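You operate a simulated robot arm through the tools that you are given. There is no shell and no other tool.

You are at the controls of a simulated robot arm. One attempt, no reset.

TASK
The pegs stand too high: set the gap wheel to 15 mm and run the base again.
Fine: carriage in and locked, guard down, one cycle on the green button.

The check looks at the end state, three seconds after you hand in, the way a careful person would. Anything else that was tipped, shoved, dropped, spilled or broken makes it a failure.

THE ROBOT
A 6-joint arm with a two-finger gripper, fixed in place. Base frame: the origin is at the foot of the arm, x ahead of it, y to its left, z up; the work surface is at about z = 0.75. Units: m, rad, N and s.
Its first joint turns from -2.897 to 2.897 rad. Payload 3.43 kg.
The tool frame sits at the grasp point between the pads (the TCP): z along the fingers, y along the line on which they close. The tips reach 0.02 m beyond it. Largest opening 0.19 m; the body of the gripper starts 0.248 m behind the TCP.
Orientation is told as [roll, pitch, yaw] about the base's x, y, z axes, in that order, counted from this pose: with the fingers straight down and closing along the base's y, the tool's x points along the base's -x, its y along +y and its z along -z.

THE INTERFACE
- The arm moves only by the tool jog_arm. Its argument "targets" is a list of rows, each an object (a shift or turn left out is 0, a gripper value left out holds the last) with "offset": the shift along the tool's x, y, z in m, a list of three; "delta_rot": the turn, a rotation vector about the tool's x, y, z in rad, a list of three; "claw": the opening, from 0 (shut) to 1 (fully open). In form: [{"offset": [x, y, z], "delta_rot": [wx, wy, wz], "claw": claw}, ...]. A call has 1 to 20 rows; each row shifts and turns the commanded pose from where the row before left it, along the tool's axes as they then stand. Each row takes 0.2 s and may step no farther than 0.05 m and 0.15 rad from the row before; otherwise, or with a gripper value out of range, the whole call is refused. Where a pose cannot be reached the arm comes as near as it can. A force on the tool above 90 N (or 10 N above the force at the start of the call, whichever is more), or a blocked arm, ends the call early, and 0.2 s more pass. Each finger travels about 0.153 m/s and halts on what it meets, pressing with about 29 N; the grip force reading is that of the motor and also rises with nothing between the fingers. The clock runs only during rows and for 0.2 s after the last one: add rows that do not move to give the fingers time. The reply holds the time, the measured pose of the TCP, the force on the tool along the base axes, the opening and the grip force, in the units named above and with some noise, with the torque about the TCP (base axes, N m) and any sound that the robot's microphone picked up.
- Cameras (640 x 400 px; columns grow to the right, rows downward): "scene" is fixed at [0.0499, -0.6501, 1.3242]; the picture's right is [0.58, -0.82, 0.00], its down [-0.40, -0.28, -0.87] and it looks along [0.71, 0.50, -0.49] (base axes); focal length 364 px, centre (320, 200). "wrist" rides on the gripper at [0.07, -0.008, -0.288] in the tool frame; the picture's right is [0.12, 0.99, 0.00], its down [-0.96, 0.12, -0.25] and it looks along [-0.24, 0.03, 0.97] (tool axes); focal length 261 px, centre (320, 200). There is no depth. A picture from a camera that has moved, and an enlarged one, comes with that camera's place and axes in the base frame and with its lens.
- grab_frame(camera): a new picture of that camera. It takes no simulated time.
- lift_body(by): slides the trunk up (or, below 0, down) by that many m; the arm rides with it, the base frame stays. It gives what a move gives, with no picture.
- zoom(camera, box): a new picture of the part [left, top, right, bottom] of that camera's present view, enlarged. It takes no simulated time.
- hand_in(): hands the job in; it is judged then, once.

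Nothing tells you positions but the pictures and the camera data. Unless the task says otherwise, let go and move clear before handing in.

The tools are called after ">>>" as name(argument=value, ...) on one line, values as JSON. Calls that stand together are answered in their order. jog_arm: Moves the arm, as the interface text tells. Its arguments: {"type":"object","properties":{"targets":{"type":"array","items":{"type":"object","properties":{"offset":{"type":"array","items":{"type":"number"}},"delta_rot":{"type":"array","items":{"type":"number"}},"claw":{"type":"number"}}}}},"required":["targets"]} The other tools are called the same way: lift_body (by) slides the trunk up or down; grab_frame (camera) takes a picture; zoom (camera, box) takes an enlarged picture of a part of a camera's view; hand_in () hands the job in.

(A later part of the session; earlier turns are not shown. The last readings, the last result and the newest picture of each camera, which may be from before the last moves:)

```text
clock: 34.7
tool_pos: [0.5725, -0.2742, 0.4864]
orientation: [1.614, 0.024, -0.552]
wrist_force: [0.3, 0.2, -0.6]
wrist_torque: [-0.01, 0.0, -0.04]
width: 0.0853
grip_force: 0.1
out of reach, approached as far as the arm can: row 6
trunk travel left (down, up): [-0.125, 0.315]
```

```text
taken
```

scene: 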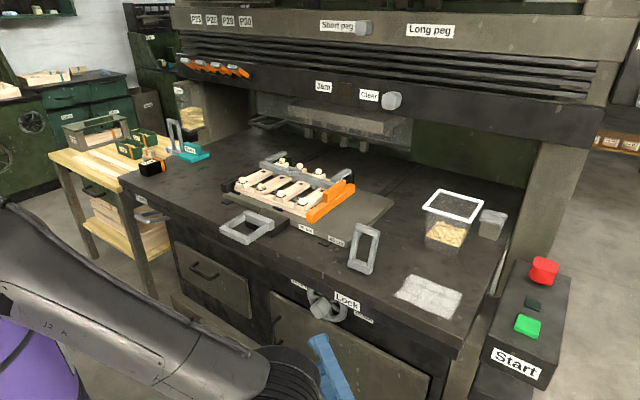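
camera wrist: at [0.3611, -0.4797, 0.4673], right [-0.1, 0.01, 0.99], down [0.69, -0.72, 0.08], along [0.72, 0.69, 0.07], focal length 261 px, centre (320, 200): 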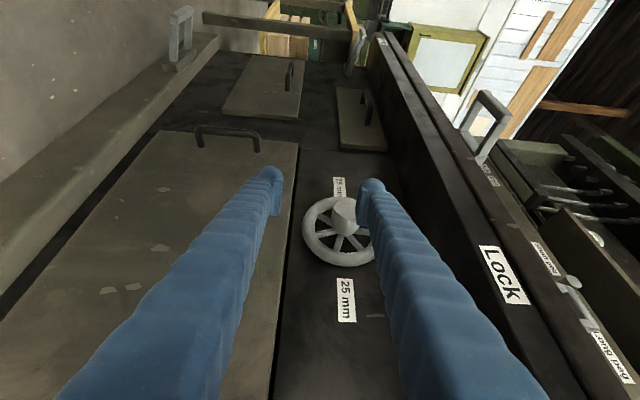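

The wheel-turn pose from below needs the trunk lower. I'll lower the trunk, then rise and rotate the gripper so it points slightly upward at the hub.

>>> lift_body(by=-0.12)

>>> jog_arm(targets=[{"offset": [0, 0.04, 0]}, {"offset": [0, 0.04, 0]}, {"offset": [0, 0.03, 0]}, {"delta_rot": [-0.0852, 0, 0.0523]}, {"delta_rot": [-0.0852, 0, 0.0523]}, {"delta_rot": [-0.0852, 0, 0.0523]}, {"delta_rot": [-0.0852, 0, 0.0523]}, {}])

>>> grab_frame(camera="wrist")

>>> grab_frame(camera="scene")

```text
clock: 36.2
tool_pos: [0.5715, -0.2734, 0.3671]
orientation: [1.614, 0.022, -0.553]
wrist_force: [0.6, -0.9, 0.6]
wrist_torque: [0.0, 0.02, -0.01]
width: 0.0856
grip_force: 0.1
trunk travel left (down, up): [-0.005, 0.435]
```

```text
clock: 38.0
tool_pos: [0.5697, -0.2652, 0.4829]
orientation: [1.897, 0.21, -0.533]
wrist_force: [0.7, 0.3, -0.1]
wrist_torque: [0.04, 0.01, 0.01]
width: 0.0854
grip_force: 0.0
out of reach, approached as far as the arm can: row 7
trunk travel left (down, up): [-0.005, 0.435]
```

```text
taken
camera wrist: at [0.3552, -0.4514, 0.4], right [-0.09, -0.31, 0.95], down [0.68, -0.72, -0.17], along [0.73, 0.62, 0.28], focal length 261 px, centre (320, 200)
```

wrist: 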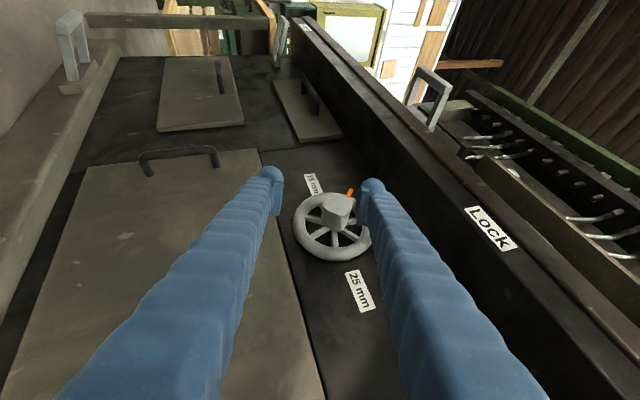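

```text
taken
```

scene: 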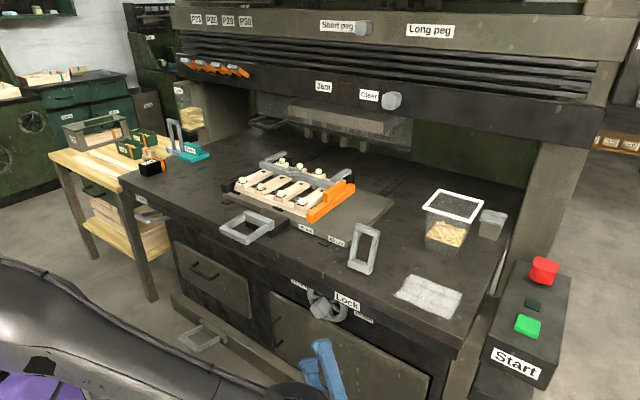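

>>> jog_arm(targets=[{"offset": [-0.019, 0.015, 0.016]}, {"offset": [-0.0187, 0.0147, 0.0159]}, {"delta_rot": [-0.0715, 0, 0.0458]}, {"delta_rot": [-0.0715, 0, 0.0458]}, {}])

>>> grab_frame(camera="wrist")

>>> zoom(camera="wrist", box=[250, 130, 410, 240])

```text
clock: 39.2
tool_pos: [0.6184, -0.2555, 0.5203]
orientation: [1.939, 0.26, -0.54]
wrist_force: [-0.5, 0.1, -0.2]
wrist_torque: [0.01, 0.05, -0.03]
width: 0.0855
grip_force: 0.2
out of reach, approached as far as the arm can: row 3, 4
trunk travel left (down, up): [-0.005, 0.435]
```

```text
taken
camera wrist: at [0.3983, -0.4331, 0.4294], right [-0.08, -0.37, 0.93], down [0.66, -0.71, -0.23], along [0.75, 0.59, 0.3], focal length 261 px, centre (320, 200)
```

wrist: 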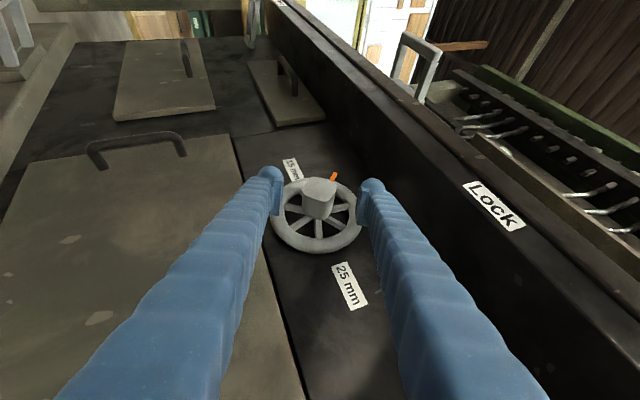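

```text
3.64 times, centred on (330, 185) of wrist
camera zoom: at [0.3983, -0.4331, 0.4294], right [-0.08, -0.37, 0.93], down [0.66, -0.71, -0.23], along [0.75, 0.59, 0.3], focal length 948 px, centre (284, 254)
```

zoom: 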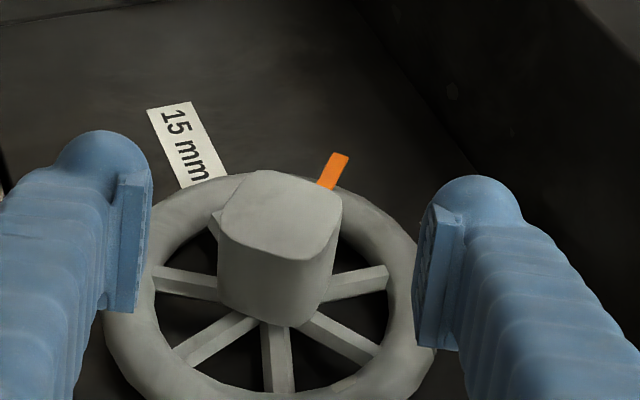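

The hub sits between the pads, about 20° off its flats, which still leaves plenty of stroke on this branch. I'll advance and close.

>>> jog_arm(targets=[{"offset": [-0.004, -0.0016, 0.033]}, {"offset": [-0.004, -0.0016, 0.033]}, {}])

>>> zoom(camera="wrist", box=[220, 100, 440, 240])

```text
clock: 40.0
tool_pos: [0.6633, -0.2085, 0.5378]
orientation: [1.941, 0.26, -0.539]
wrist_force: [-0.1, 0.5, -0.4]
wrist_torque: [-0.01, 0.02, 0.04]
width: 0.0854
grip_force: 0.1
trunk travel left (down, up): [-0.005, 0.435]
```

```text
2.86 times, centred on (330, 170) of wrist
camera zoom: at [0.4422, -0.3857, 0.4482], right [-0.08, -0.37, 0.93], down [0.66, -0.71, -0.23], along [0.75, 0.59, 0.3], focal length 745 px, centre (291, 286)
```

zoom: 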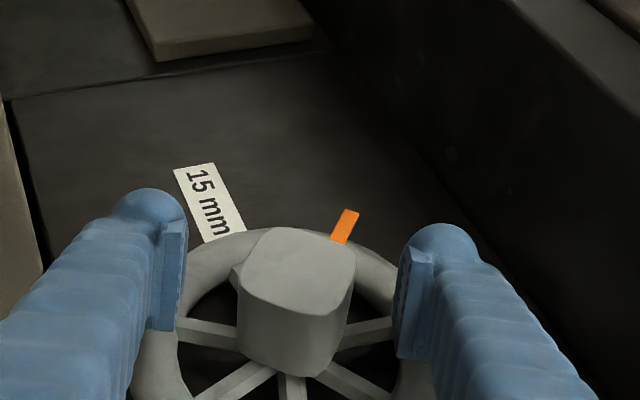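

>>> jog_arm(targets=[{"claw": 0.35}, {"claw": 0.25}, {"claw": 0.15}, {"claw": 0.05}, {}])

>>> zoom(camera="wrist", box=[220, 100, 440, 240])

```text
clock: 41.2
tool_pos: [0.6623, -0.2087, 0.5406]
orientation: [1.942, 0.258, -0.541]
wrist_force: [11.8, -8.4, 29.9]
wrist_torque: [0.12, -0.66, -0.01]
width: 0.0438
grip_force: 45.2
trunk travel left (down, up): [-0.005, 0.435]
```

```text
2.86 times, centred on (330, 170) of wrist
camera zoom: at [0.4424, -0.3867, 0.45], right [-0.08, -0.37, 0.93], down [0.66, -0.71, -0.23], along [0.75, 0.59, 0.3], focal length 745 px, centre (291, 286)
```

zoom: 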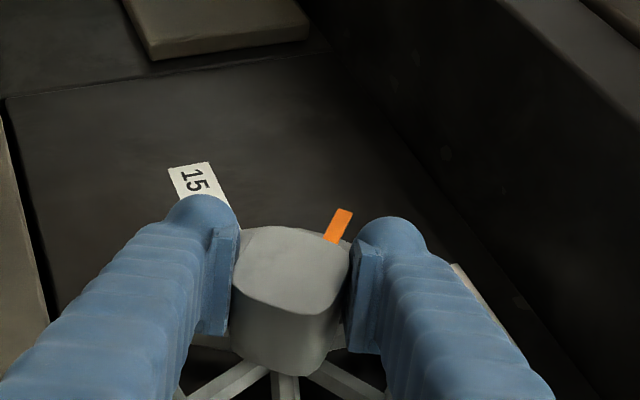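

Gripped (44 mm, partially aligned). I'll ease the side force and turn step by step while watching the pointer.

>>> jog_arm(targets=[{"offset": [0, 0.002, 0]}, {"delta_rot": [0.083, 0, -0.0559]}, {"delta_rot": [0.083, 0, -0.0559]}, {"delta_rot": [0.083, 0, -0.0559]}, {}])

>>> zoom(camera="wrist", box=[220, 100, 440, 240])

```text
clock: 42.4
tool_pos: [0.6615, -0.2103, 0.5403]
orientation: [1.682, 0.095, -0.579]
wrist_force: [16.3, 3.4, 23.1]
wrist_torque: [0.13, -0.43, -0.36]
width: 0.0435
grip_force: 45.3
trunk travel left (down, up): [-0.005, 0.435]
```

```text
2.86 times, centred on (330, 170) of wrist
camera zoom: at [0.4429, -0.4071, 0.5067], right [-0.08, -0.08, 0.99], down [0.67, -0.75, -0.01], along [0.74, 0.66, 0.11], focal length 745 px, centre (291, 286)
```

zoom: 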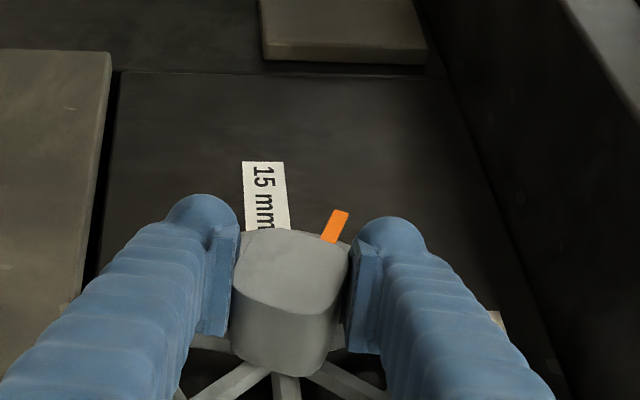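

>>> jog_arm(targets=[{"offset": [0, 0.0015, 0.001], "delta_rot": [0.083, 0, -0.0559]}, {"delta_rot": [0.083, 0, -0.0559]}, {"delta_rot": [0.0415, 0, -0.028]}, {}])

>>> zoom(camera="wrist", box=[220, 100, 440, 240])

```text
clock: 43.4
tool_pos: [0.661, -0.2101, 0.5409]
orientation: [1.475, -0.041, -0.582]
wrist_force: [-6.0, -8.4, 10.8]
wrist_torque: [0.15, -0.53, -0.02]
width: 0.0435
grip_force: 44.8
trunk travel left (down, up): [-0.005, 0.435]
```

```text
2.86 times, centred on (330, 170) of wrist
camera zoom: at [0.4437, -0.4099, 0.5566], right [-0.08, 0.17, 0.98], down [0.67, -0.72, 0.18], along [0.74, 0.67, -0.05], focal length 745 px, centre (291, 286)
```

zoom: 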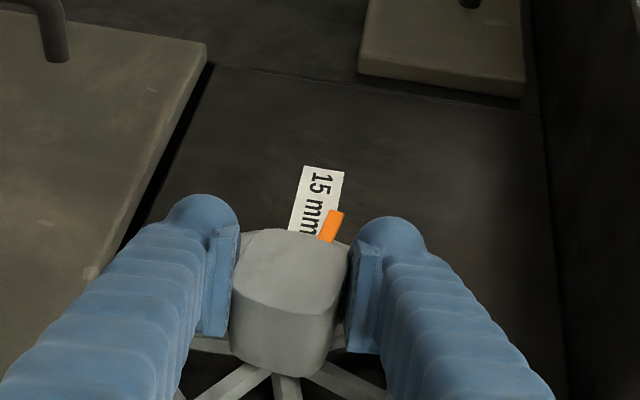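

The pointer is nearly at 15 mm; I estimate about 0.14 rad more is needed for it to point straight at the label.

>>> jog_arm(targets=[{"delta_rot": [0.0581, 0, -0.0391]}, {"delta_rot": [0.0581, 0, -0.0391]}, {}])

>>> zoom(camera="wrist", box=[260, 130, 400, 230])

```text
clock: 44.2
tool_pos: [0.6613, -0.2089, 0.5409]
orientation: [1.355, -0.119, -0.569]
wrist_force: [-8.8, -1.2, 2.5]
wrist_torque: [0.11, -0.26, 0.25]
width: 0.0432
grip_force: 45.1
trunk travel left (down, up): [-0.005, 0.435]
```

```text
4.00 times, centred on (330, 180) of wrist
camera zoom: at [0.4443, -0.4063, 0.5844], right [-0.08, 0.3, 0.95], down [0.67, -0.69, 0.28], along [0.74, 0.66, -0.15], focal length 1043 px, centre (280, 280)
```

zoom: 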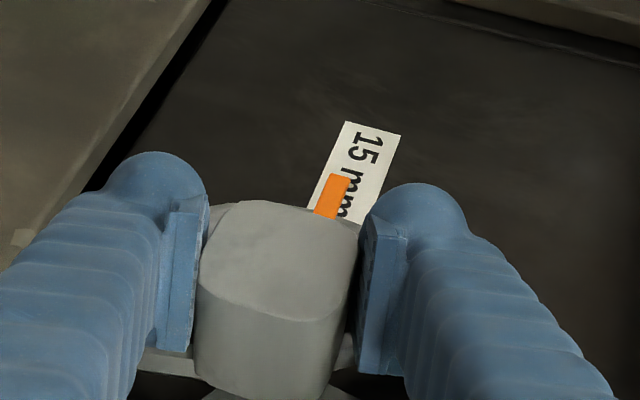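

The pointer now lies over the 15 mm label. I'll release and back off to measure it properly.

>>> jog_arm(targets=[{"claw": 0.3}, {"claw": 0.4}, {"offset": [0, 0, -0.04]}, {"offset": [0, 0, -0.04]}, {"offset": [0, 0, -0.03]}, {}])

>>> zoom(camera="wrist", box=[240, 130, 420, 250])

>>> grab_frame(camera="scene")

```text
clock: 45.6
tool_pos: [0.6019, -0.2982, 0.5655]
orientation: [1.358, -0.119, -0.568]
wrist_force: [-0.3, 0.5, -0.6]
wrist_torque: [-0.01, -0.01, -0.01]
width: 0.0759
grip_force: 0.0
trunk travel left (down, up): [-0.005, 0.435]
```

```text
3.33 times, centred on (330, 190) of wrist
camera zoom: at [0.3844, -0.4962, 0.609], right [-0.08, 0.3, 0.95], down [0.67, -0.69, 0.28], along [0.74, 0.66, -0.15], focal length 869 px, centre (287, 233)
```

zoom: 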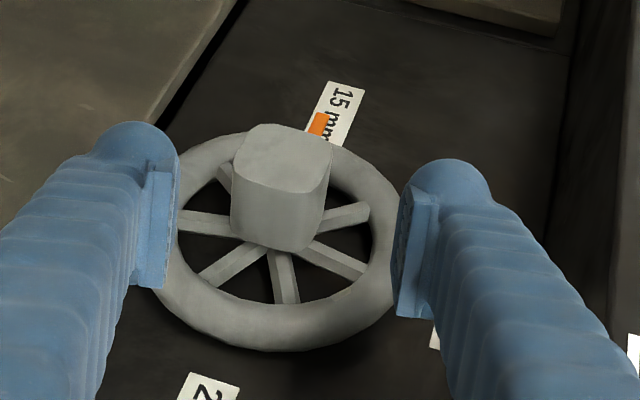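

```text
taken
```

scene: 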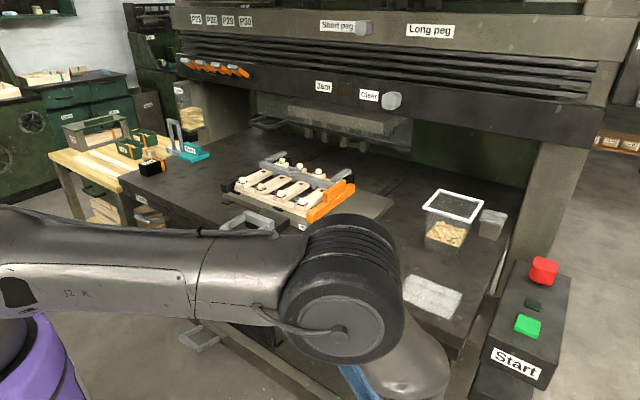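

By projection, the pointer lies on the 15 mm label to within about a degree. I'll back the arm out and bring it up to look at the carriage, lock and guard.

>>> jog_arm(targets=[{"offset": [0.038, 0, -0.024]}, {"offset": [0.038, 0, -0.024]}, {}])

>>> zoom(camera="wrist", box=[220, 100, 440, 240])

>>> jog_arm(targets=[{"offset": [-0.006, 0.0425, -0.0096]}, {"offset": [-0.006, 0.0425, -0.0096]}, {"offset": [-0.006, 0.0425, -0.0096]}, {"offset": [-0.006, 0.0425, -0.0096]}, {"offset": [-0.006, 0.0425, -0.0096]}, {"offset": [-0.006, 0.0425, -0.0096]}, {}])

>>> grab_frame(camera="wrist")

```text
clock: 46.4
tool_pos: [0.5123, -0.2958, 0.5663]
orientation: [1.358, -0.119, -0.57]
wrist_force: [0.6, -0.2, 0.0]
wrist_torque: [0.01, 0.03, 0.0]
width: 0.0762
grip_force: 0.1
trunk travel left (down, up): [-0.005, 0.435]
```

```text
2.86 times, centred on (330, 170) of wrist
camera zoom: at [0.2944, -0.4925, 0.6094], right [-0.08, 0.3, 0.95], down [0.67, -0.69, 0.28], along [0.74, 0.66, -0.15], focal length 745 px, centre (291, 286)
```

zoom: 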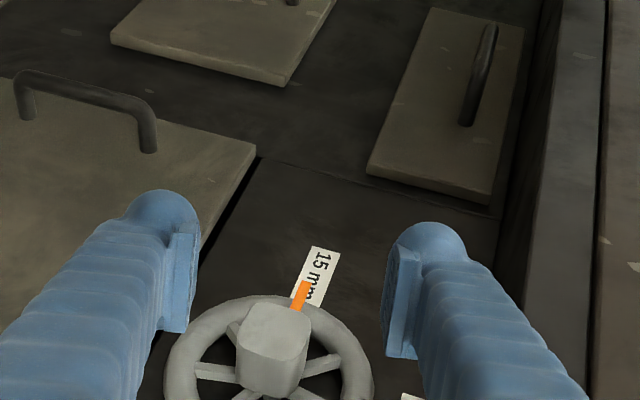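

```text
clock: 48.0
tool_pos: [0.5138, -0.3017, 0.8277]
orientation: [1.359, -0.118, -0.568]
wrist_force: [-0.2, 0.1, 0.0]
wrist_torque: [-0.05, 0.02, -0.02]
width: 0.0761
grip_force: 0.1
trunk travel left (down, up): [-0.005, 0.435]
```

```text
taken
camera wrist: at [0.2964, -0.4987, 0.8724], right [-0.08, 0.3, 0.95], down [0.67, -0.69, 0.28], along [0.74, 0.66, -0.15], focal length 261 px, centre (320, 200)
```

wrist: 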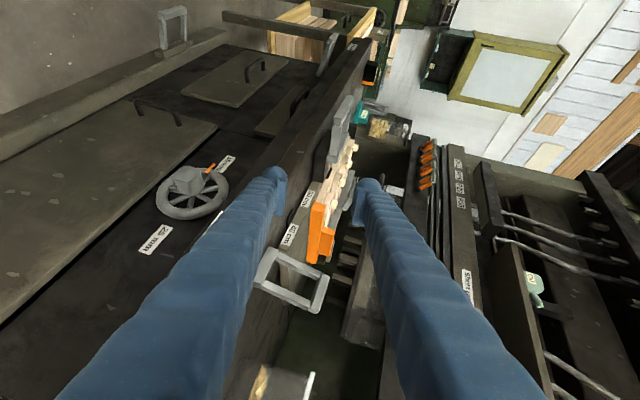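

>>> zoom(camera="wrist", box=[120, 130, 270, 270])

>>> zoom(camera="wrist", box=[240, 90, 480, 330])

```text
2.86 times, centred on (195, 200) of wrist
camera zoom: at [0.2964, -0.4987, 0.8724], right [-0.08, 0.3, 0.95], down [0.67, -0.69, 0.28], along [0.74, 0.66, -0.15], focal length 745 px, centre (677, 200)
```

zoom: 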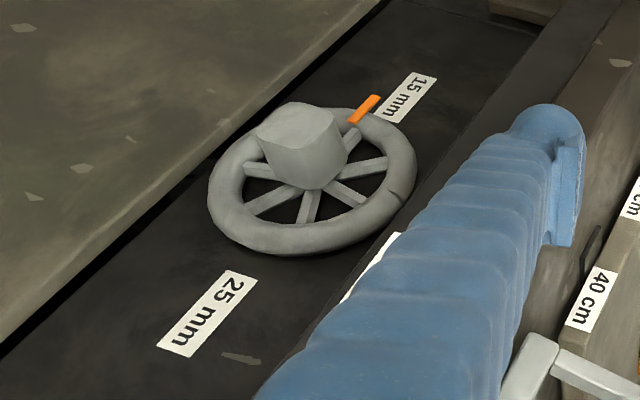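

```text
1.67 times, centred on (360, 210) of wrist
camera zoom: at [0.2964, -0.4987, 0.8724], right [-0.08, 0.3, 0.95], down [0.67, -0.69, 0.28], along [0.74, 0.66, -0.15], focal length 434 px, centre (253, 183)
```

zoom: 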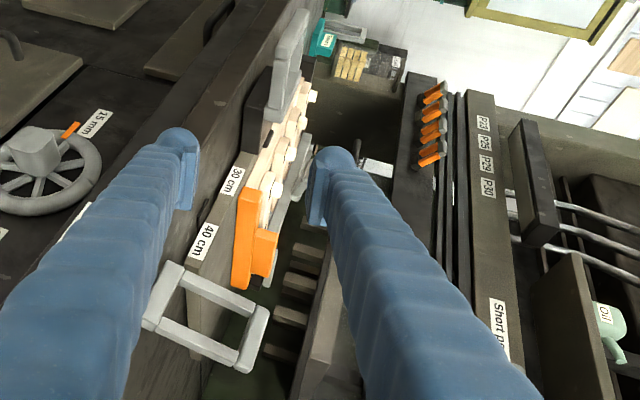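

The wheel is confirmed at 15 mm. Now I'll swing the tool back to pointing down-forward and raise the trunk to study the carriage, lock and guard.

>>> jog_arm(targets=[{"delta_rot": [0.1238, 0, -0.0774]}, {"delta_rot": [0.1238, 0, -0.0774]}, {"delta_rot": [0.1238, 0, -0.0774]}, {"delta_rot": [0.1238, 0, -0.0774]}, {"delta_rot": [0.1238, 0, -0.0774]}, {"delta_rot": [0.1238, 0, -0.0774]}, {"delta_rot": [0.1238, 0, -0.0774]}, {"delta_rot": [0.1238, 0, -0.0774]}, {"delta_rot": [0.1238, 0, -0.0774]}, {}])

>>> lift_body(by=0.3)

>>> grab_frame(camera="wrist")

>>> grab_frame(camera="scene")

```text
clock: 50.2
tool_pos: [0.5142, -0.3002, 0.8287]
orientation: [0.015, -0.545, -0.032]
wrist_force: [1.7, 0.7, 0.6]
wrist_torque: [-0.06, -0.01, -0.02]
width: 0.0761
grip_force: 0.0
trunk travel left (down, up): [-0.005, 0.435]
```

```text
clock: 53.2
tool_pos: [0.5153, -0.3009, 1.1288]
orientation: [0.017, -0.55, -0.034]
wrist_force: [0.5, 0.2, 0.7]
wrist_torque: [-0.02, -0.04, 0.01]
width: 0.0759
grip_force: 0.2
trunk travel left (down, up): [-0.305, 0.135]
```

```text
taken
camera wrist: at [0.3041, -0.3065, 1.3371], right [-0.08, 1.0, -0.05], down [0.69, 0.09, 0.71], along [0.71, 0.02, -0.7], focal length 261 px, centre (320, 200)
```

wrist: 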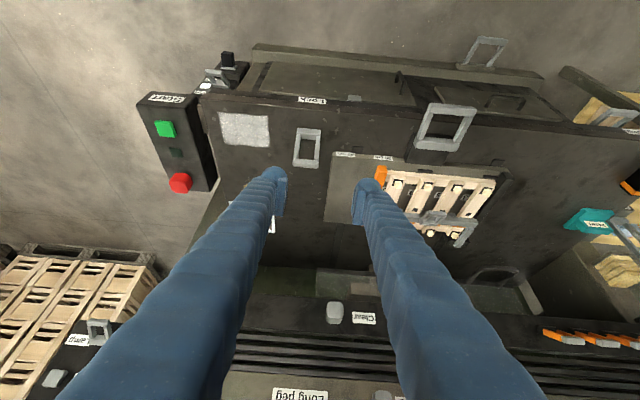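

```text
taken
```

scene: 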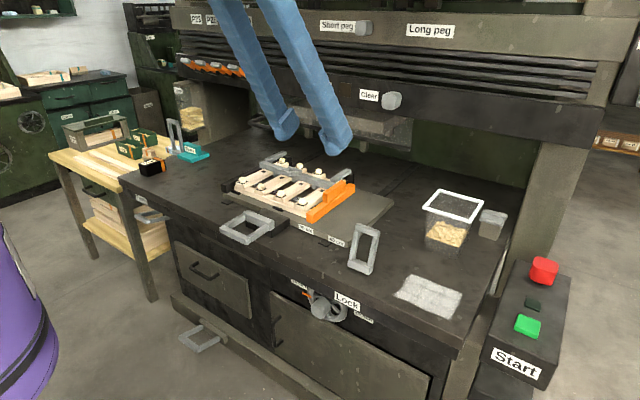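

>>> zoom(camera="wrist", box=[400, 220, 640, 370])

>>> zoom(camera="wrist", box=[300, 90, 520, 260])

>>> zoom(camera="scene", box=[220, 80, 420, 200])

>>> zoom(camera="wrist", box=[190, 40, 360, 180])

```text
2.67 times, centred on (520, 295) of wrist
camera zoom: at [0.3041, -0.3065, 1.3371], right [-0.08, 1.0, -0.05], down [0.69, 0.09, 0.71], along [0.71, 0.02, -0.7], focal length 695 px, centre (-213, -53)
```

zoom: 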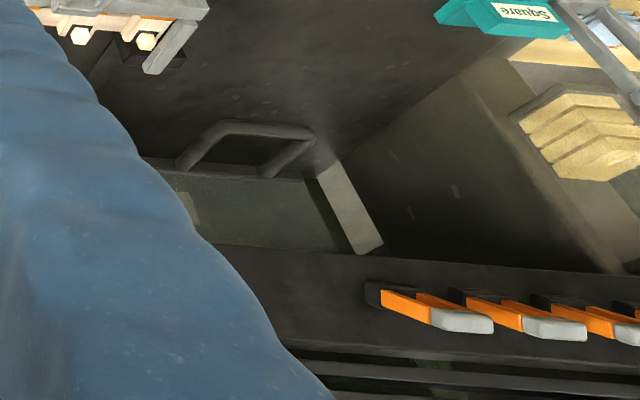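

```text
2.35 times, centred on (410, 175) of wrist
camera zoom: at [0.3041, -0.3065, 1.3371], right [-0.08, 1.0, -0.05], down [0.69, 0.09, 0.71], along [0.71, 0.02, -0.7], focal length 613 px, centre (108, 259)
```

zoom: 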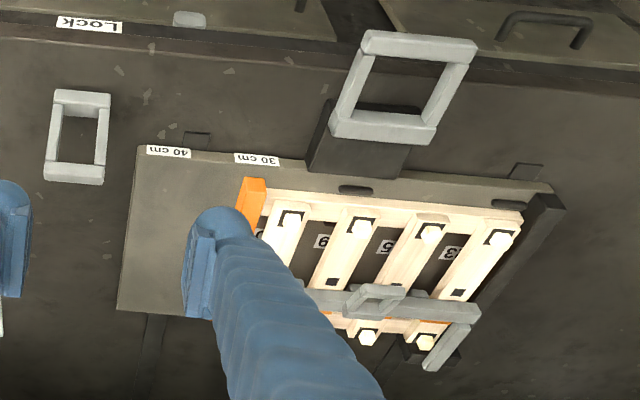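

```text
3.20 times, centred on (320, 140) of scene
camera zoom: at [0.0499, -0.6501, 1.3242], right [0.58, -0.82, 0.0], down [-0.4, -0.28, -0.87], along [0.71, 0.5, -0.49], focal length 1166 px, centre (320, 392)
```

zoom: 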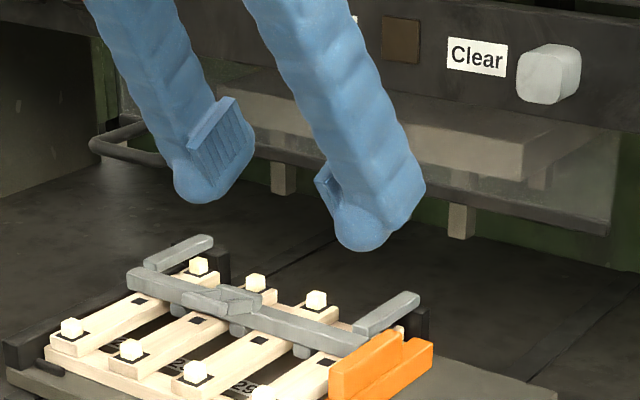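

```text
2.86 times, centred on (275, 110) of wrist
camera zoom: at [0.3041, -0.3065, 1.3371], right [-0.08, 1.0, -0.05], down [0.69, 0.09, 0.71], along [0.71, 0.02, -0.7], focal length 745 px, centre (449, 457)
```

zoom: 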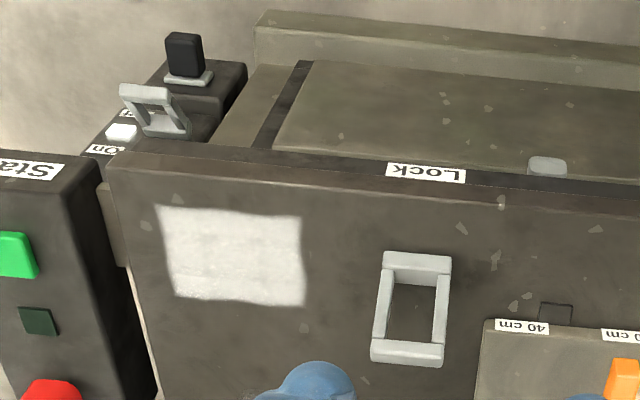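

The scene now shows the orange pointer at 15 mm. I'll zoom hard on the Lock loop, the carriage handle and the guard to learn how each moves.

>>> zoom(camera="scene", box=[335, 210, 395, 285])

>>> zoom(camera="wrist", box=[280, 115, 340, 175])

>>> zoom(camera="scene", box=[210, 195, 290, 255])

>>> zoom(camera="wrist", box=[400, 90, 500, 180])

>>> zoom(camera="scene", box=[225, 90, 305, 150])

```text
5.33 times, centred on (365, 248) of scene
camera zoom: at [0.0499, -0.6501, 1.3242], right [0.58, -0.82, 0.0], down [-0.4, -0.28, -0.87], along [0.71, 0.5, -0.49], focal length 1942 px, centre (80, -53)
```

zoom: 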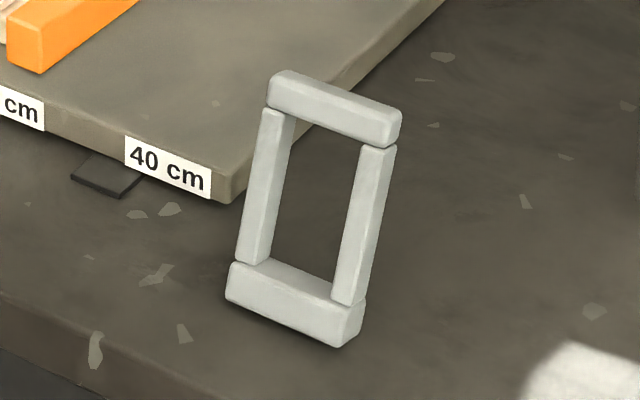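

```text
6.67 times, centred on (310, 145) of wrist
camera zoom: at [0.3041, -0.3065, 1.3371], right [-0.08, 1.0, -0.05], down [0.69, 0.09, 0.71], along [0.71, 0.02, -0.7], focal length 1738 px, centre (387, 567)
```

zoom: 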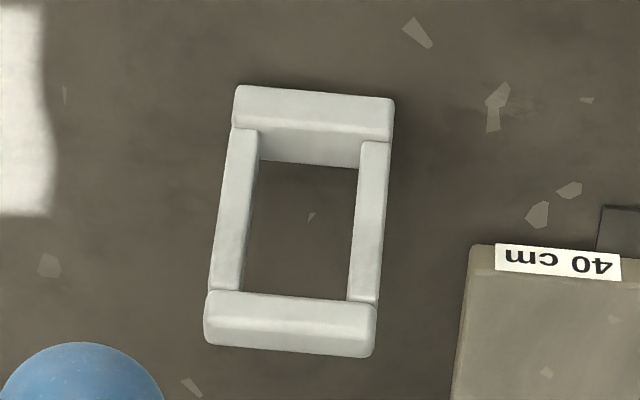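

```text
6.67 times, centred on (250, 225) of scene
camera zoom: at [0.0499, -0.6501, 1.3242], right [0.58, -0.82, 0.0], down [-0.4, -0.28, -0.87], along [0.71, 0.5, -0.49], focal length 2428 px, centre (787, 33)
```

zoom: 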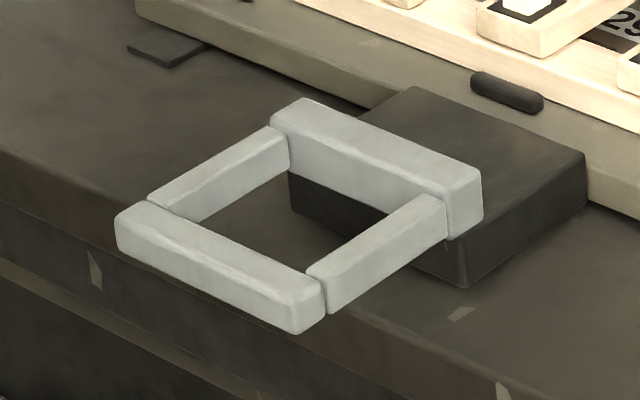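

```text
4.44 times, centred on (450, 135) of wrist
camera zoom: at [0.3041, -0.3065, 1.3371], right [-0.08, 1.0, -0.05], down [0.69, 0.09, 0.71], along [0.71, 0.02, -0.7], focal length 1158 px, centre (-258, 489)
```

zoom: 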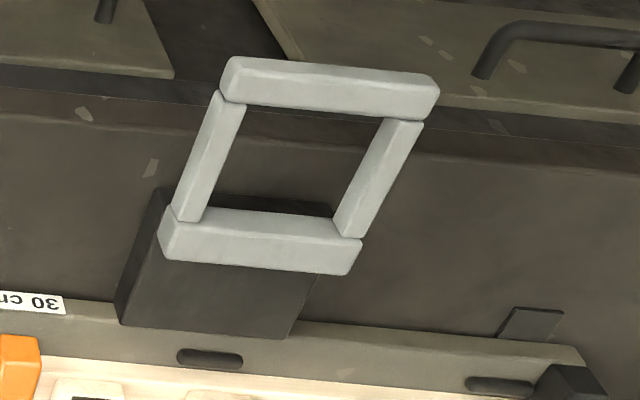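

```text
6.67 times, centred on (265, 120) of scene
camera zoom: at [0.0499, -0.6501, 1.3242], right [0.58, -0.82, 0.0], down [-0.4, -0.28, -0.87], along [0.71, 0.5, -0.49], focal length 2428 px, centre (687, 733)
```

zoom: 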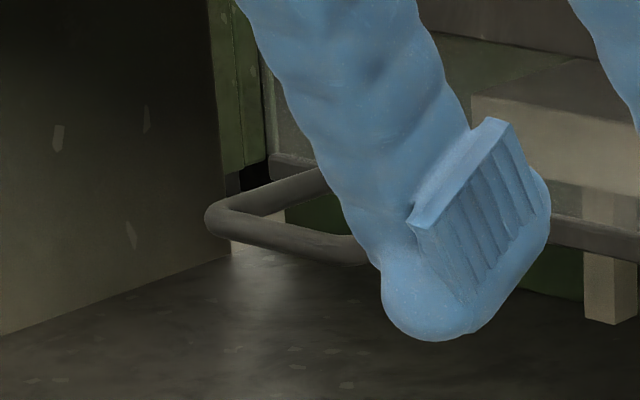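

The carriage handle's outer bar is near (0.55, -0.02, 0.78), and the Lock is an upright loop lever at (0.65, -0.34). I'll point the tool straight down with closed fingers in front of the carriage handle so I can push the carriage in.

>>> lift_body(by=-0.2)

>>> jog_arm(targets=[{"delta_rot": [0, 0.14, 0], "claw": 0.2}, {"delta_rot": [0, 0.14, 0], "claw": 0.0}, {"delta_rot": [0, 0.14, 0]}, {"delta_rot": [0, 0.13, -0.03]}, {}])

>>> grab_frame(camera="scene")

>>> grab_frame(camera="wrist")

```text
clock: 55.4
tool_pos: [0.5146, -0.3009, 0.9281]
orientation: [0.016, -0.548, -0.034]
wrist_force: [-0.7, 0.4, 0.4]
wrist_torque: [0.02, -0.02, 0.03]
width: 0.0759
grip_force: 0.1
trunk travel left (down, up): [-0.105, 0.335]
```

```text
clock: 56.6
tool_pos: [0.5151, -0.3016, 0.9277]
orientation: [0.012, 0.004, 0.004]
wrist_force: [1.0, -0.1, 0.4]
wrist_torque: [0.0, 0.06, -0.02]
width: 0.0
grip_force: 29.1
trunk travel left (down, up): [-0.105, 0.335]
```

```text
taken
```

scene: 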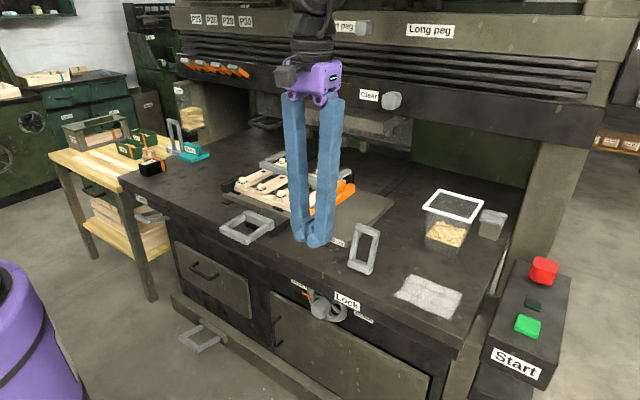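

```text
taken
camera wrist: at [0.445, -0.313, 1.2163], right [-0.12, 0.99, 0.01], down [0.96, 0.12, 0.24], along [0.24, 0.04, -0.97], focal length 261 px, centre (320, 200)
```

wrist: 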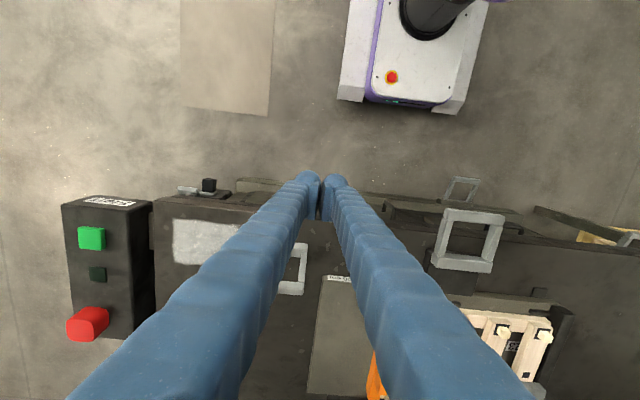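

>>> jog_arm(targets=[{"offset": [0.02, 0.04, 0]}, {"offset": [0, 0.048, 0]}, {"offset": [0, 0.048, 0]}, {"offset": [0, 0.048, 0]}, {"offset": [0, 0.048, 0]}, {"offset": [0, 0.044, 0]}, {"offset": [0, 0, 0.045]}, {"offset": [0, 0, 0.045]}, {"offset": [0, 0, 0.045]}, {}])

>>> grab_frame(camera="scene")

>>> grab_frame(camera="wrist")

```text
clock: 58.8
tool_pos: [0.495, -0.0224, 0.7977]
orientation: [0.014, 0.003, 0.006]
wrist_force: [0.0, 0.5, -0.5]
wrist_torque: [-0.01, 0.07, 0.0]
width: 0.0
grip_force: 29.2
trunk travel left (down, up): [-0.105, 0.335]
```

```text
taken
```

scene: 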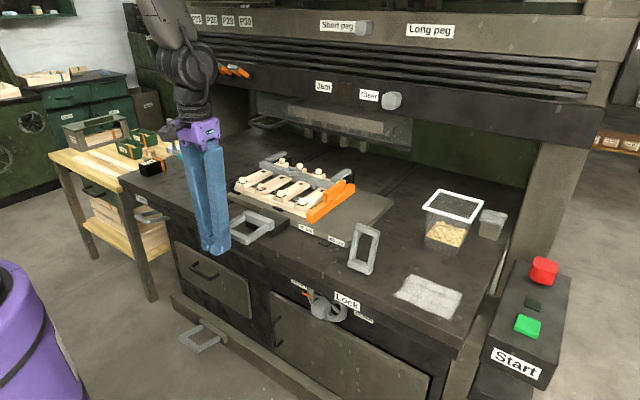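

```text
taken
camera wrist: at [0.425, -0.0337, 1.0847], right [-0.12, 0.99, 0.01], down [0.96, 0.12, 0.25], along [0.24, 0.04, -0.97], focal length 261 px, centre (320, 200)
```

wrist: 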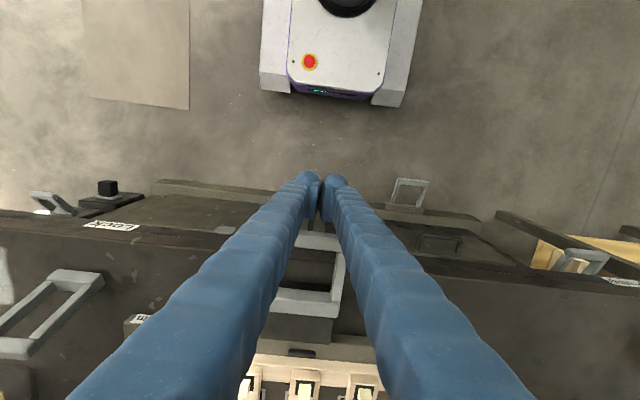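

I'll lower a little and start pushing the carriage forward gently.

>>> jog_arm(targets=[{"offset": [0, -0.006, 0.011]}, {"offset": [-0.015, 0, 0]}, {"offset": [-0.015, 0, 0]}, {"offset": [-0.015, 0, 0]}, {"offset": [-0.015, 0, 0]}, {}])

>>> grab_frame(camera="scene")

```text
clock: 60.2
tool_pos: [0.5552, -0.0283, 0.7872]
orientation: [0.012, 0.004, 0.005]
wrist_force: [0.3, -0.2, -0.3]
wrist_torque: [0.0, 0.03, -0.03]
width: 0.0001
grip_force: 33.6
trunk travel left (down, up): [-0.105, 0.335]
```

```text
taken
```

scene: 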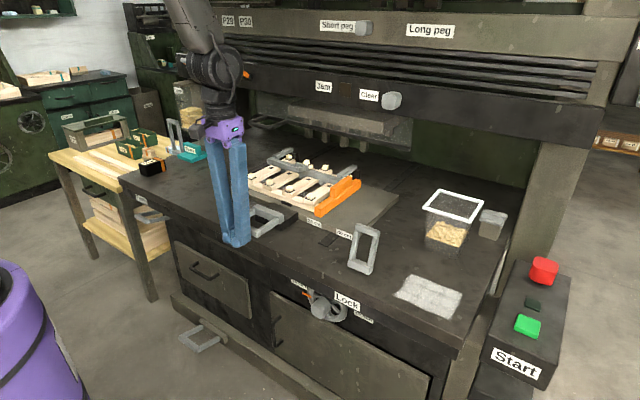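

The carriage glides easily. Continuing.

>>> jog_arm(targets=[{"offset": [-0.02, 0, 0]}, {"offset": [-0.02, 0, 0]}, {"offset": [-0.02, 0, 0]}, {"offset": [-0.02, 0, 0]}, {"offset": [-0.02, 0, 0]}, {}])

>>> grab_frame(camera="scene")

>>> grab_frame(camera="wrist")

```text
clock: 61.6
tool_pos: [0.6559, -0.0262, 0.7865]
orientation: [0.011, 0.0, 0.005]
wrist_force: [0.8, -0.6, 0.8]
wrist_torque: [-0.01, 0.05, 0.01]
width: 0.0
grip_force: 34.1
trunk travel left (down, up): [-0.105, 0.335]
```

```text
taken
```

scene: 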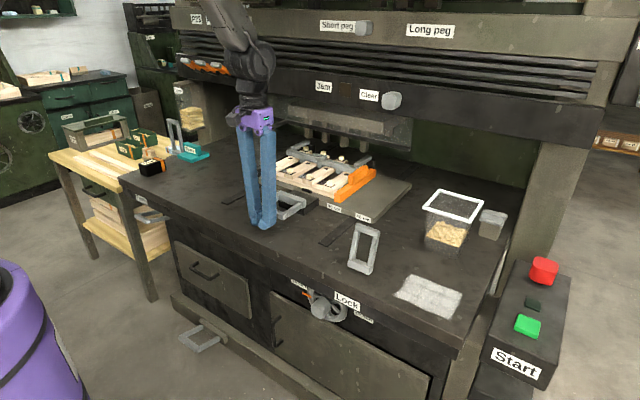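

```text
taken
camera wrist: at [0.5843, -0.0384, 1.074], right [-0.12, 0.99, 0.01], down [0.96, 0.12, 0.25], along [0.24, 0.04, -0.97], focal length 261 px, centre (320, 200)
```

wrist: 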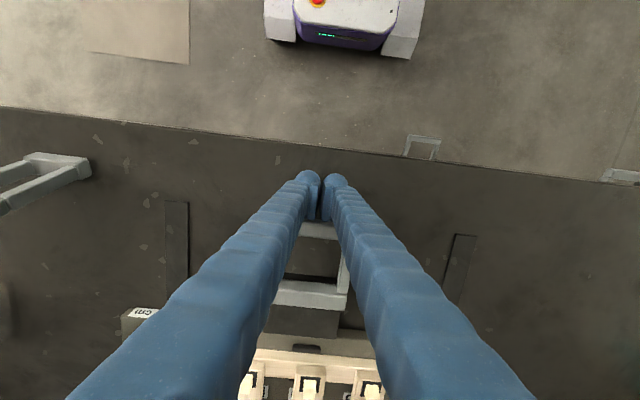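

>>> jog_arm(targets=[{"offset": [-0.02, 0, 0]}, {"offset": [-0.02, 0, 0]}, {"offset": [-0.02, 0, 0]}, {"offset": [-0.02, 0, 0]}, {"offset": [-0.02, 0, 0]}, {}])

>>> grab_frame(camera="scene")

```text
clock: 63.0
tool_pos: [0.7541, -0.0285, 0.7847]
orientation: [0.012, 0.004, 0.005]
wrist_force: [-0.3, -0.2, -0.5]
wrist_torque: [0.0, 0.03, -0.02]
width: 0.0002
grip_force: 34.6
trunk travel left (down, up): [-0.105, 0.335]
```

```text
taken
```

scene: 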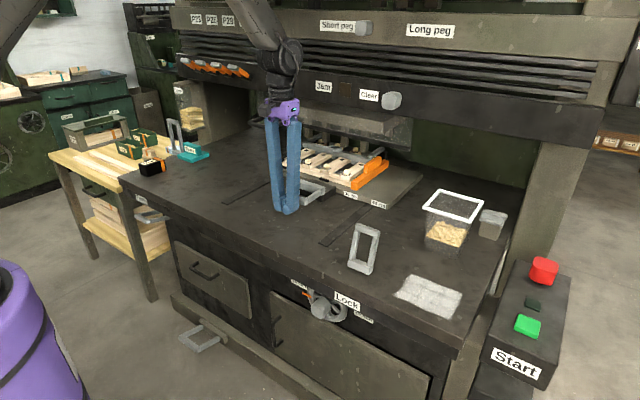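

>>> jog_arm(targets=[{"offset": [-0.015, 0, 0]}, {"offset": [-0.015, 0, 0]}, {"offset": [-0.015, 0, 0]}, {"offset": [-0.015, 0, 0]}, {}])

>>> grab_frame(camera="scene")

>>> grab_frame(camera="wrist")

```text
clock: 64.2
tool_pos: [0.8153, -0.0283, 0.7842]
orientation: [0.012, 0.001, 0.004]
wrist_force: [0.4, 0.6, 0.3]
wrist_torque: [0.02, 0.0, -0.02]
width: 0.0002
grip_force: 34.5
trunk travel left (down, up): [-0.105, 0.335]
```

```text
taken
```

scene: 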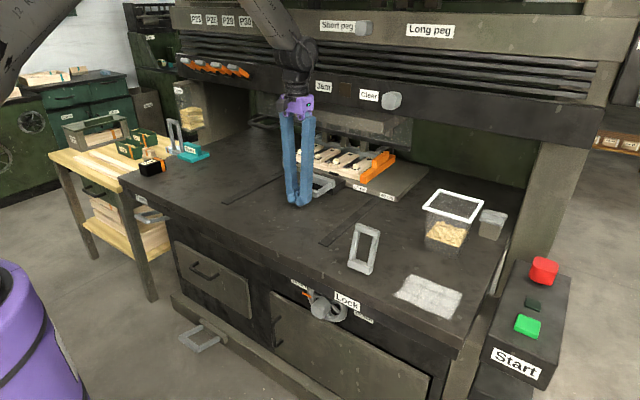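

```text
taken
camera wrist: at [0.7439, -0.0403, 1.0718], right [-0.12, 0.99, 0.01], down [0.96, 0.12, 0.25], along [0.24, 0.04, -0.97], focal length 261 px, centre (320, 200)
```

wrist: 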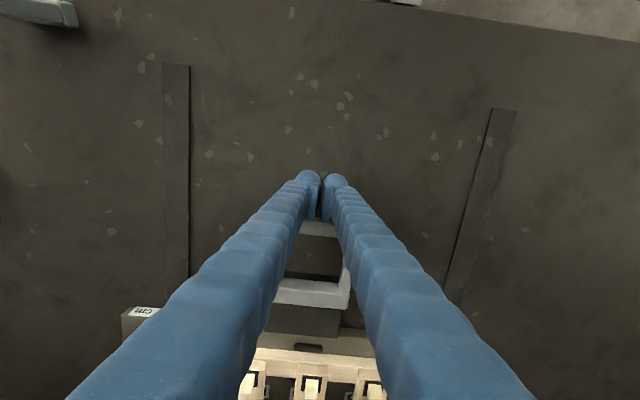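

Still no resistance. I'll tilt the tool forward a bit to keep the wrist away from the beam, and keep pushing toward the stop.

>>> jog_arm(targets=[{"offset": [0.012, 0, 0]}, {"delta_rot": [0, -0.15, 0]}, {"delta_rot": [0, -0.15, 0]}, {"offset": [-0.0143, 0, 0.0044]}, {"offset": [-0.0143, 0, 0.0044]}, {"offset": [-0.0143, 0, 0.0044]}, {"offset": [-0.0143, 0, 0.0044]}, {}])

>>> grab_frame(camera="scene")

>>> grab_frame(camera="wrist")

```text
clock: 66.0
tool_pos: [0.8631, -0.0262, 0.7868]
orientation: [0.012, -0.299, 0.002]
wrist_force: [0.7, 0.0, -0.1]
wrist_torque: [0.0, 0.01, -0.01]
width: 0.0001
grip_force: 34.2
trunk travel left (down, up): [-0.105, 0.335]
```

```text
taken
```

scene: 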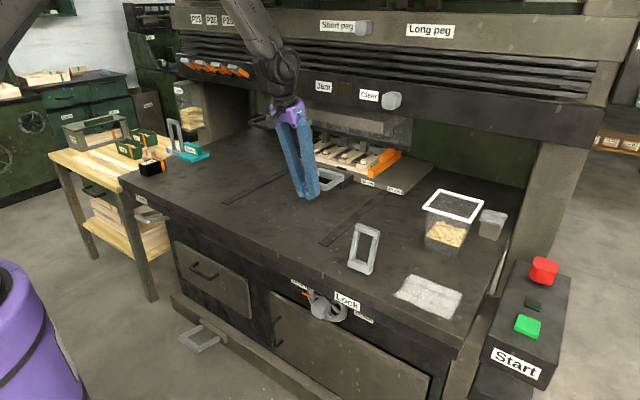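

```text
taken
camera wrist: at [0.7108, -0.0385, 1.04], right [-0.12, 0.99, -0.02], down [0.85, 0.11, 0.52], along [0.52, 0.04, -0.85], focal length 261 px, centre (320, 200)
```

wrist: 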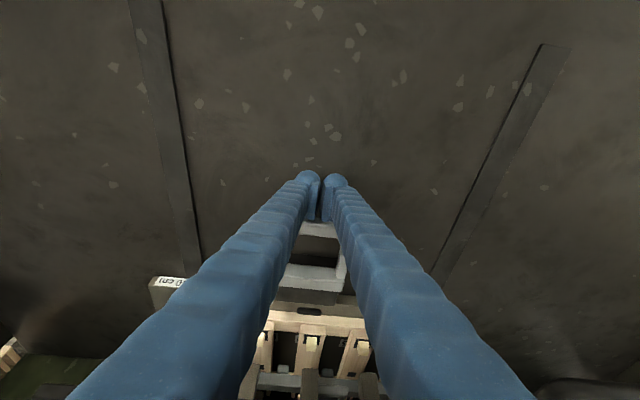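

>>> jog_arm(targets=[{"offset": [-0.0096, 0, 0.003]}, {"offset": [-0.0096, 0, 0.003]}, {"offset": [-0.0096, 0, 0.003]}, {"offset": [-0.0096, 0, 0.003]}, {}])

>>> zoom(camera="scene", box=[240, 90, 460, 230])

```text
clock: 66.9
tool_pos: [0.8723, -0.0274, 0.7734]
orientation: [0.016, -0.26, 0.002]
wrist_force: [-9.2, 0.8, -5.0]
wrist_torque: [0.02, -0.06, 0.03]
width: 0.0059
grip_force: 34.4
trunk travel left (down, up): [-0.105, 0.335]
stopped in row 4: the force on the tool passed its limit at 97 N (the readings are from after the stop); the commanded pose is now the measured one
```

```text
2.86 times, centred on (350, 160) of scene
camera zoom: at [0.0499, -0.6501, 1.3242], right [0.58, -0.82, 0.0], down [-0.4, -0.28, -0.87], along [0.71, 0.5, -0.49], focal length 1041 px, centre (234, 314)
```

zoom: 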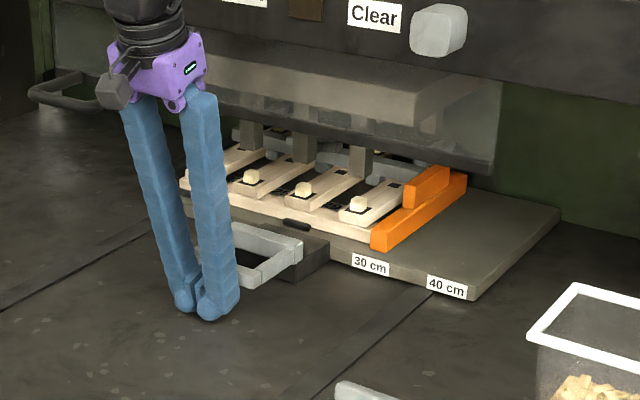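

The push hit a firm stop at about 0.35 m of travel, so the carriage looks fully in. I'll back off and look.

>>> jog_arm(targets=[{"offset": [0.015, 0, -0.01]}, {"offset": [0.04, 0, -0.02]}, {"offset": [0.04, 0, -0.03]}, {"offset": [0.04, 0, -0.03]}, {"offset": [0.03, 0, -0.03]}, {}])

>>> grab_frame(camera="scene")

>>> grab_frame(camera="wrist")

>>> zoom(camera="scene", box=[240, 90, 460, 230])

```text
clock: 68.3
tool_pos: [0.6845, -0.0289, 0.8472]
orientation: [0.016, -0.264, 0.003]
wrist_force: [-1.4, 1.4, 0.5]
wrist_torque: [-0.01, -0.05, -0.02]
width: 0.0002
grip_force: 34.5
trunk travel left (down, up): [-0.105, 0.335]
```

```text
taken
```

scene: 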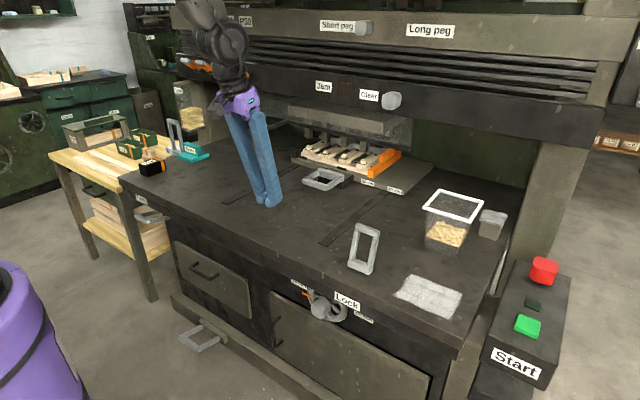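

```text
taken
camera wrist: at [0.5402, -0.0413, 1.1057], right [-0.12, 0.99, -0.02], down [0.86, 0.11, 0.49], along [0.49, 0.04, -0.87], focal length 261 px, centre (320, 200)
```

wrist: 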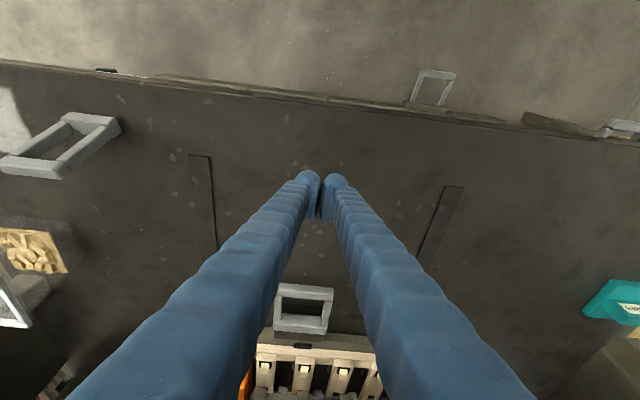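

```text
2.86 times, centred on (350, 160) of scene
camera zoom: at [0.0499, -0.6501, 1.3242], right [0.58, -0.82, 0.0], down [-0.4, -0.28, -0.87], along [0.71, 0.5, -0.49], focal length 1041 px, centre (234, 314)
```

zoom: 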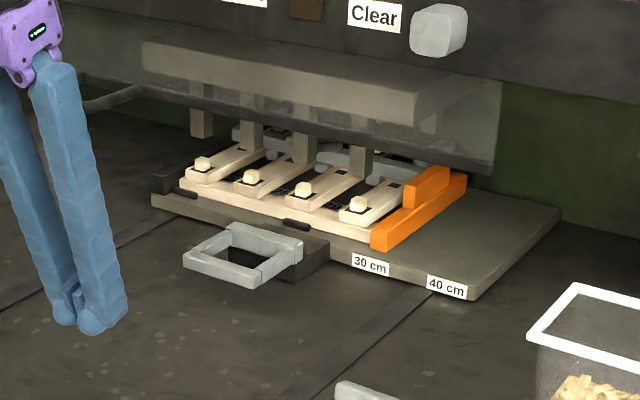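

The carriage rests in, but I want to confirm it is fully in and see the guard's geometry. I'll tilt the wrist camera forward to look into the press opening.

>>> jog_arm(targets=[{"offset": [0, 0, -0.05]}, {"offset": [0, -0.04, -0.05]}, {"offset": [-0.03, -0.04, 0], "delta_rot": [0, -0.14, 0]}, {"offset": [-0.03, -0.04, 0], "delta_rot": [0, -0.14, 0]}, {"offset": [-0.03, -0.04, 0], "delta_rot": [0, -0.14, 0]}, {"offset": [-0.02, -0.02, 0], "delta_rot": [0, -0.14, 0]}, {"offset": [-0.02, 0, 0], "delta_rot": [0, -0.14, 0]}, {"offset": [0, 0, 0], "delta_rot": [0, -0.14, 0]}, {}])

>>> grab_frame(camera="wrist")

>>> grab_frame(camera="scene")

```text
refused: row 2 steps farther than a row can; nothing moved
```

```text
taken
camera wrist: at [0.5402, -0.0413, 1.1057], right [-0.12, 0.99, -0.02], down [0.86, 0.11, 0.49], along [0.49, 0.04, -0.87], focal length 261 px, centre (320, 200)
```

wrist: 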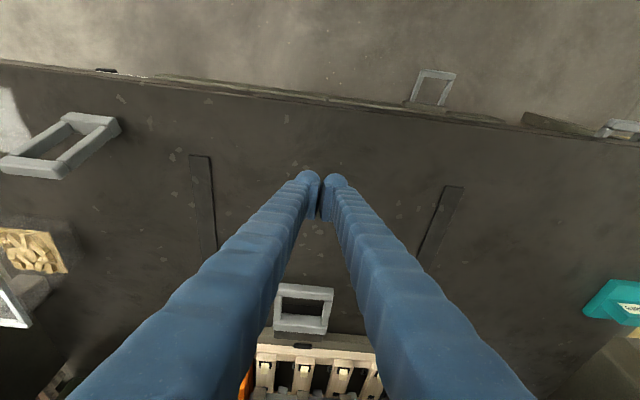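

```text
taken
```

scene: 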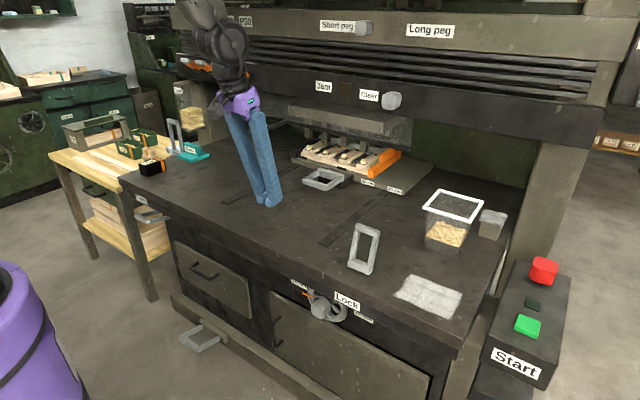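

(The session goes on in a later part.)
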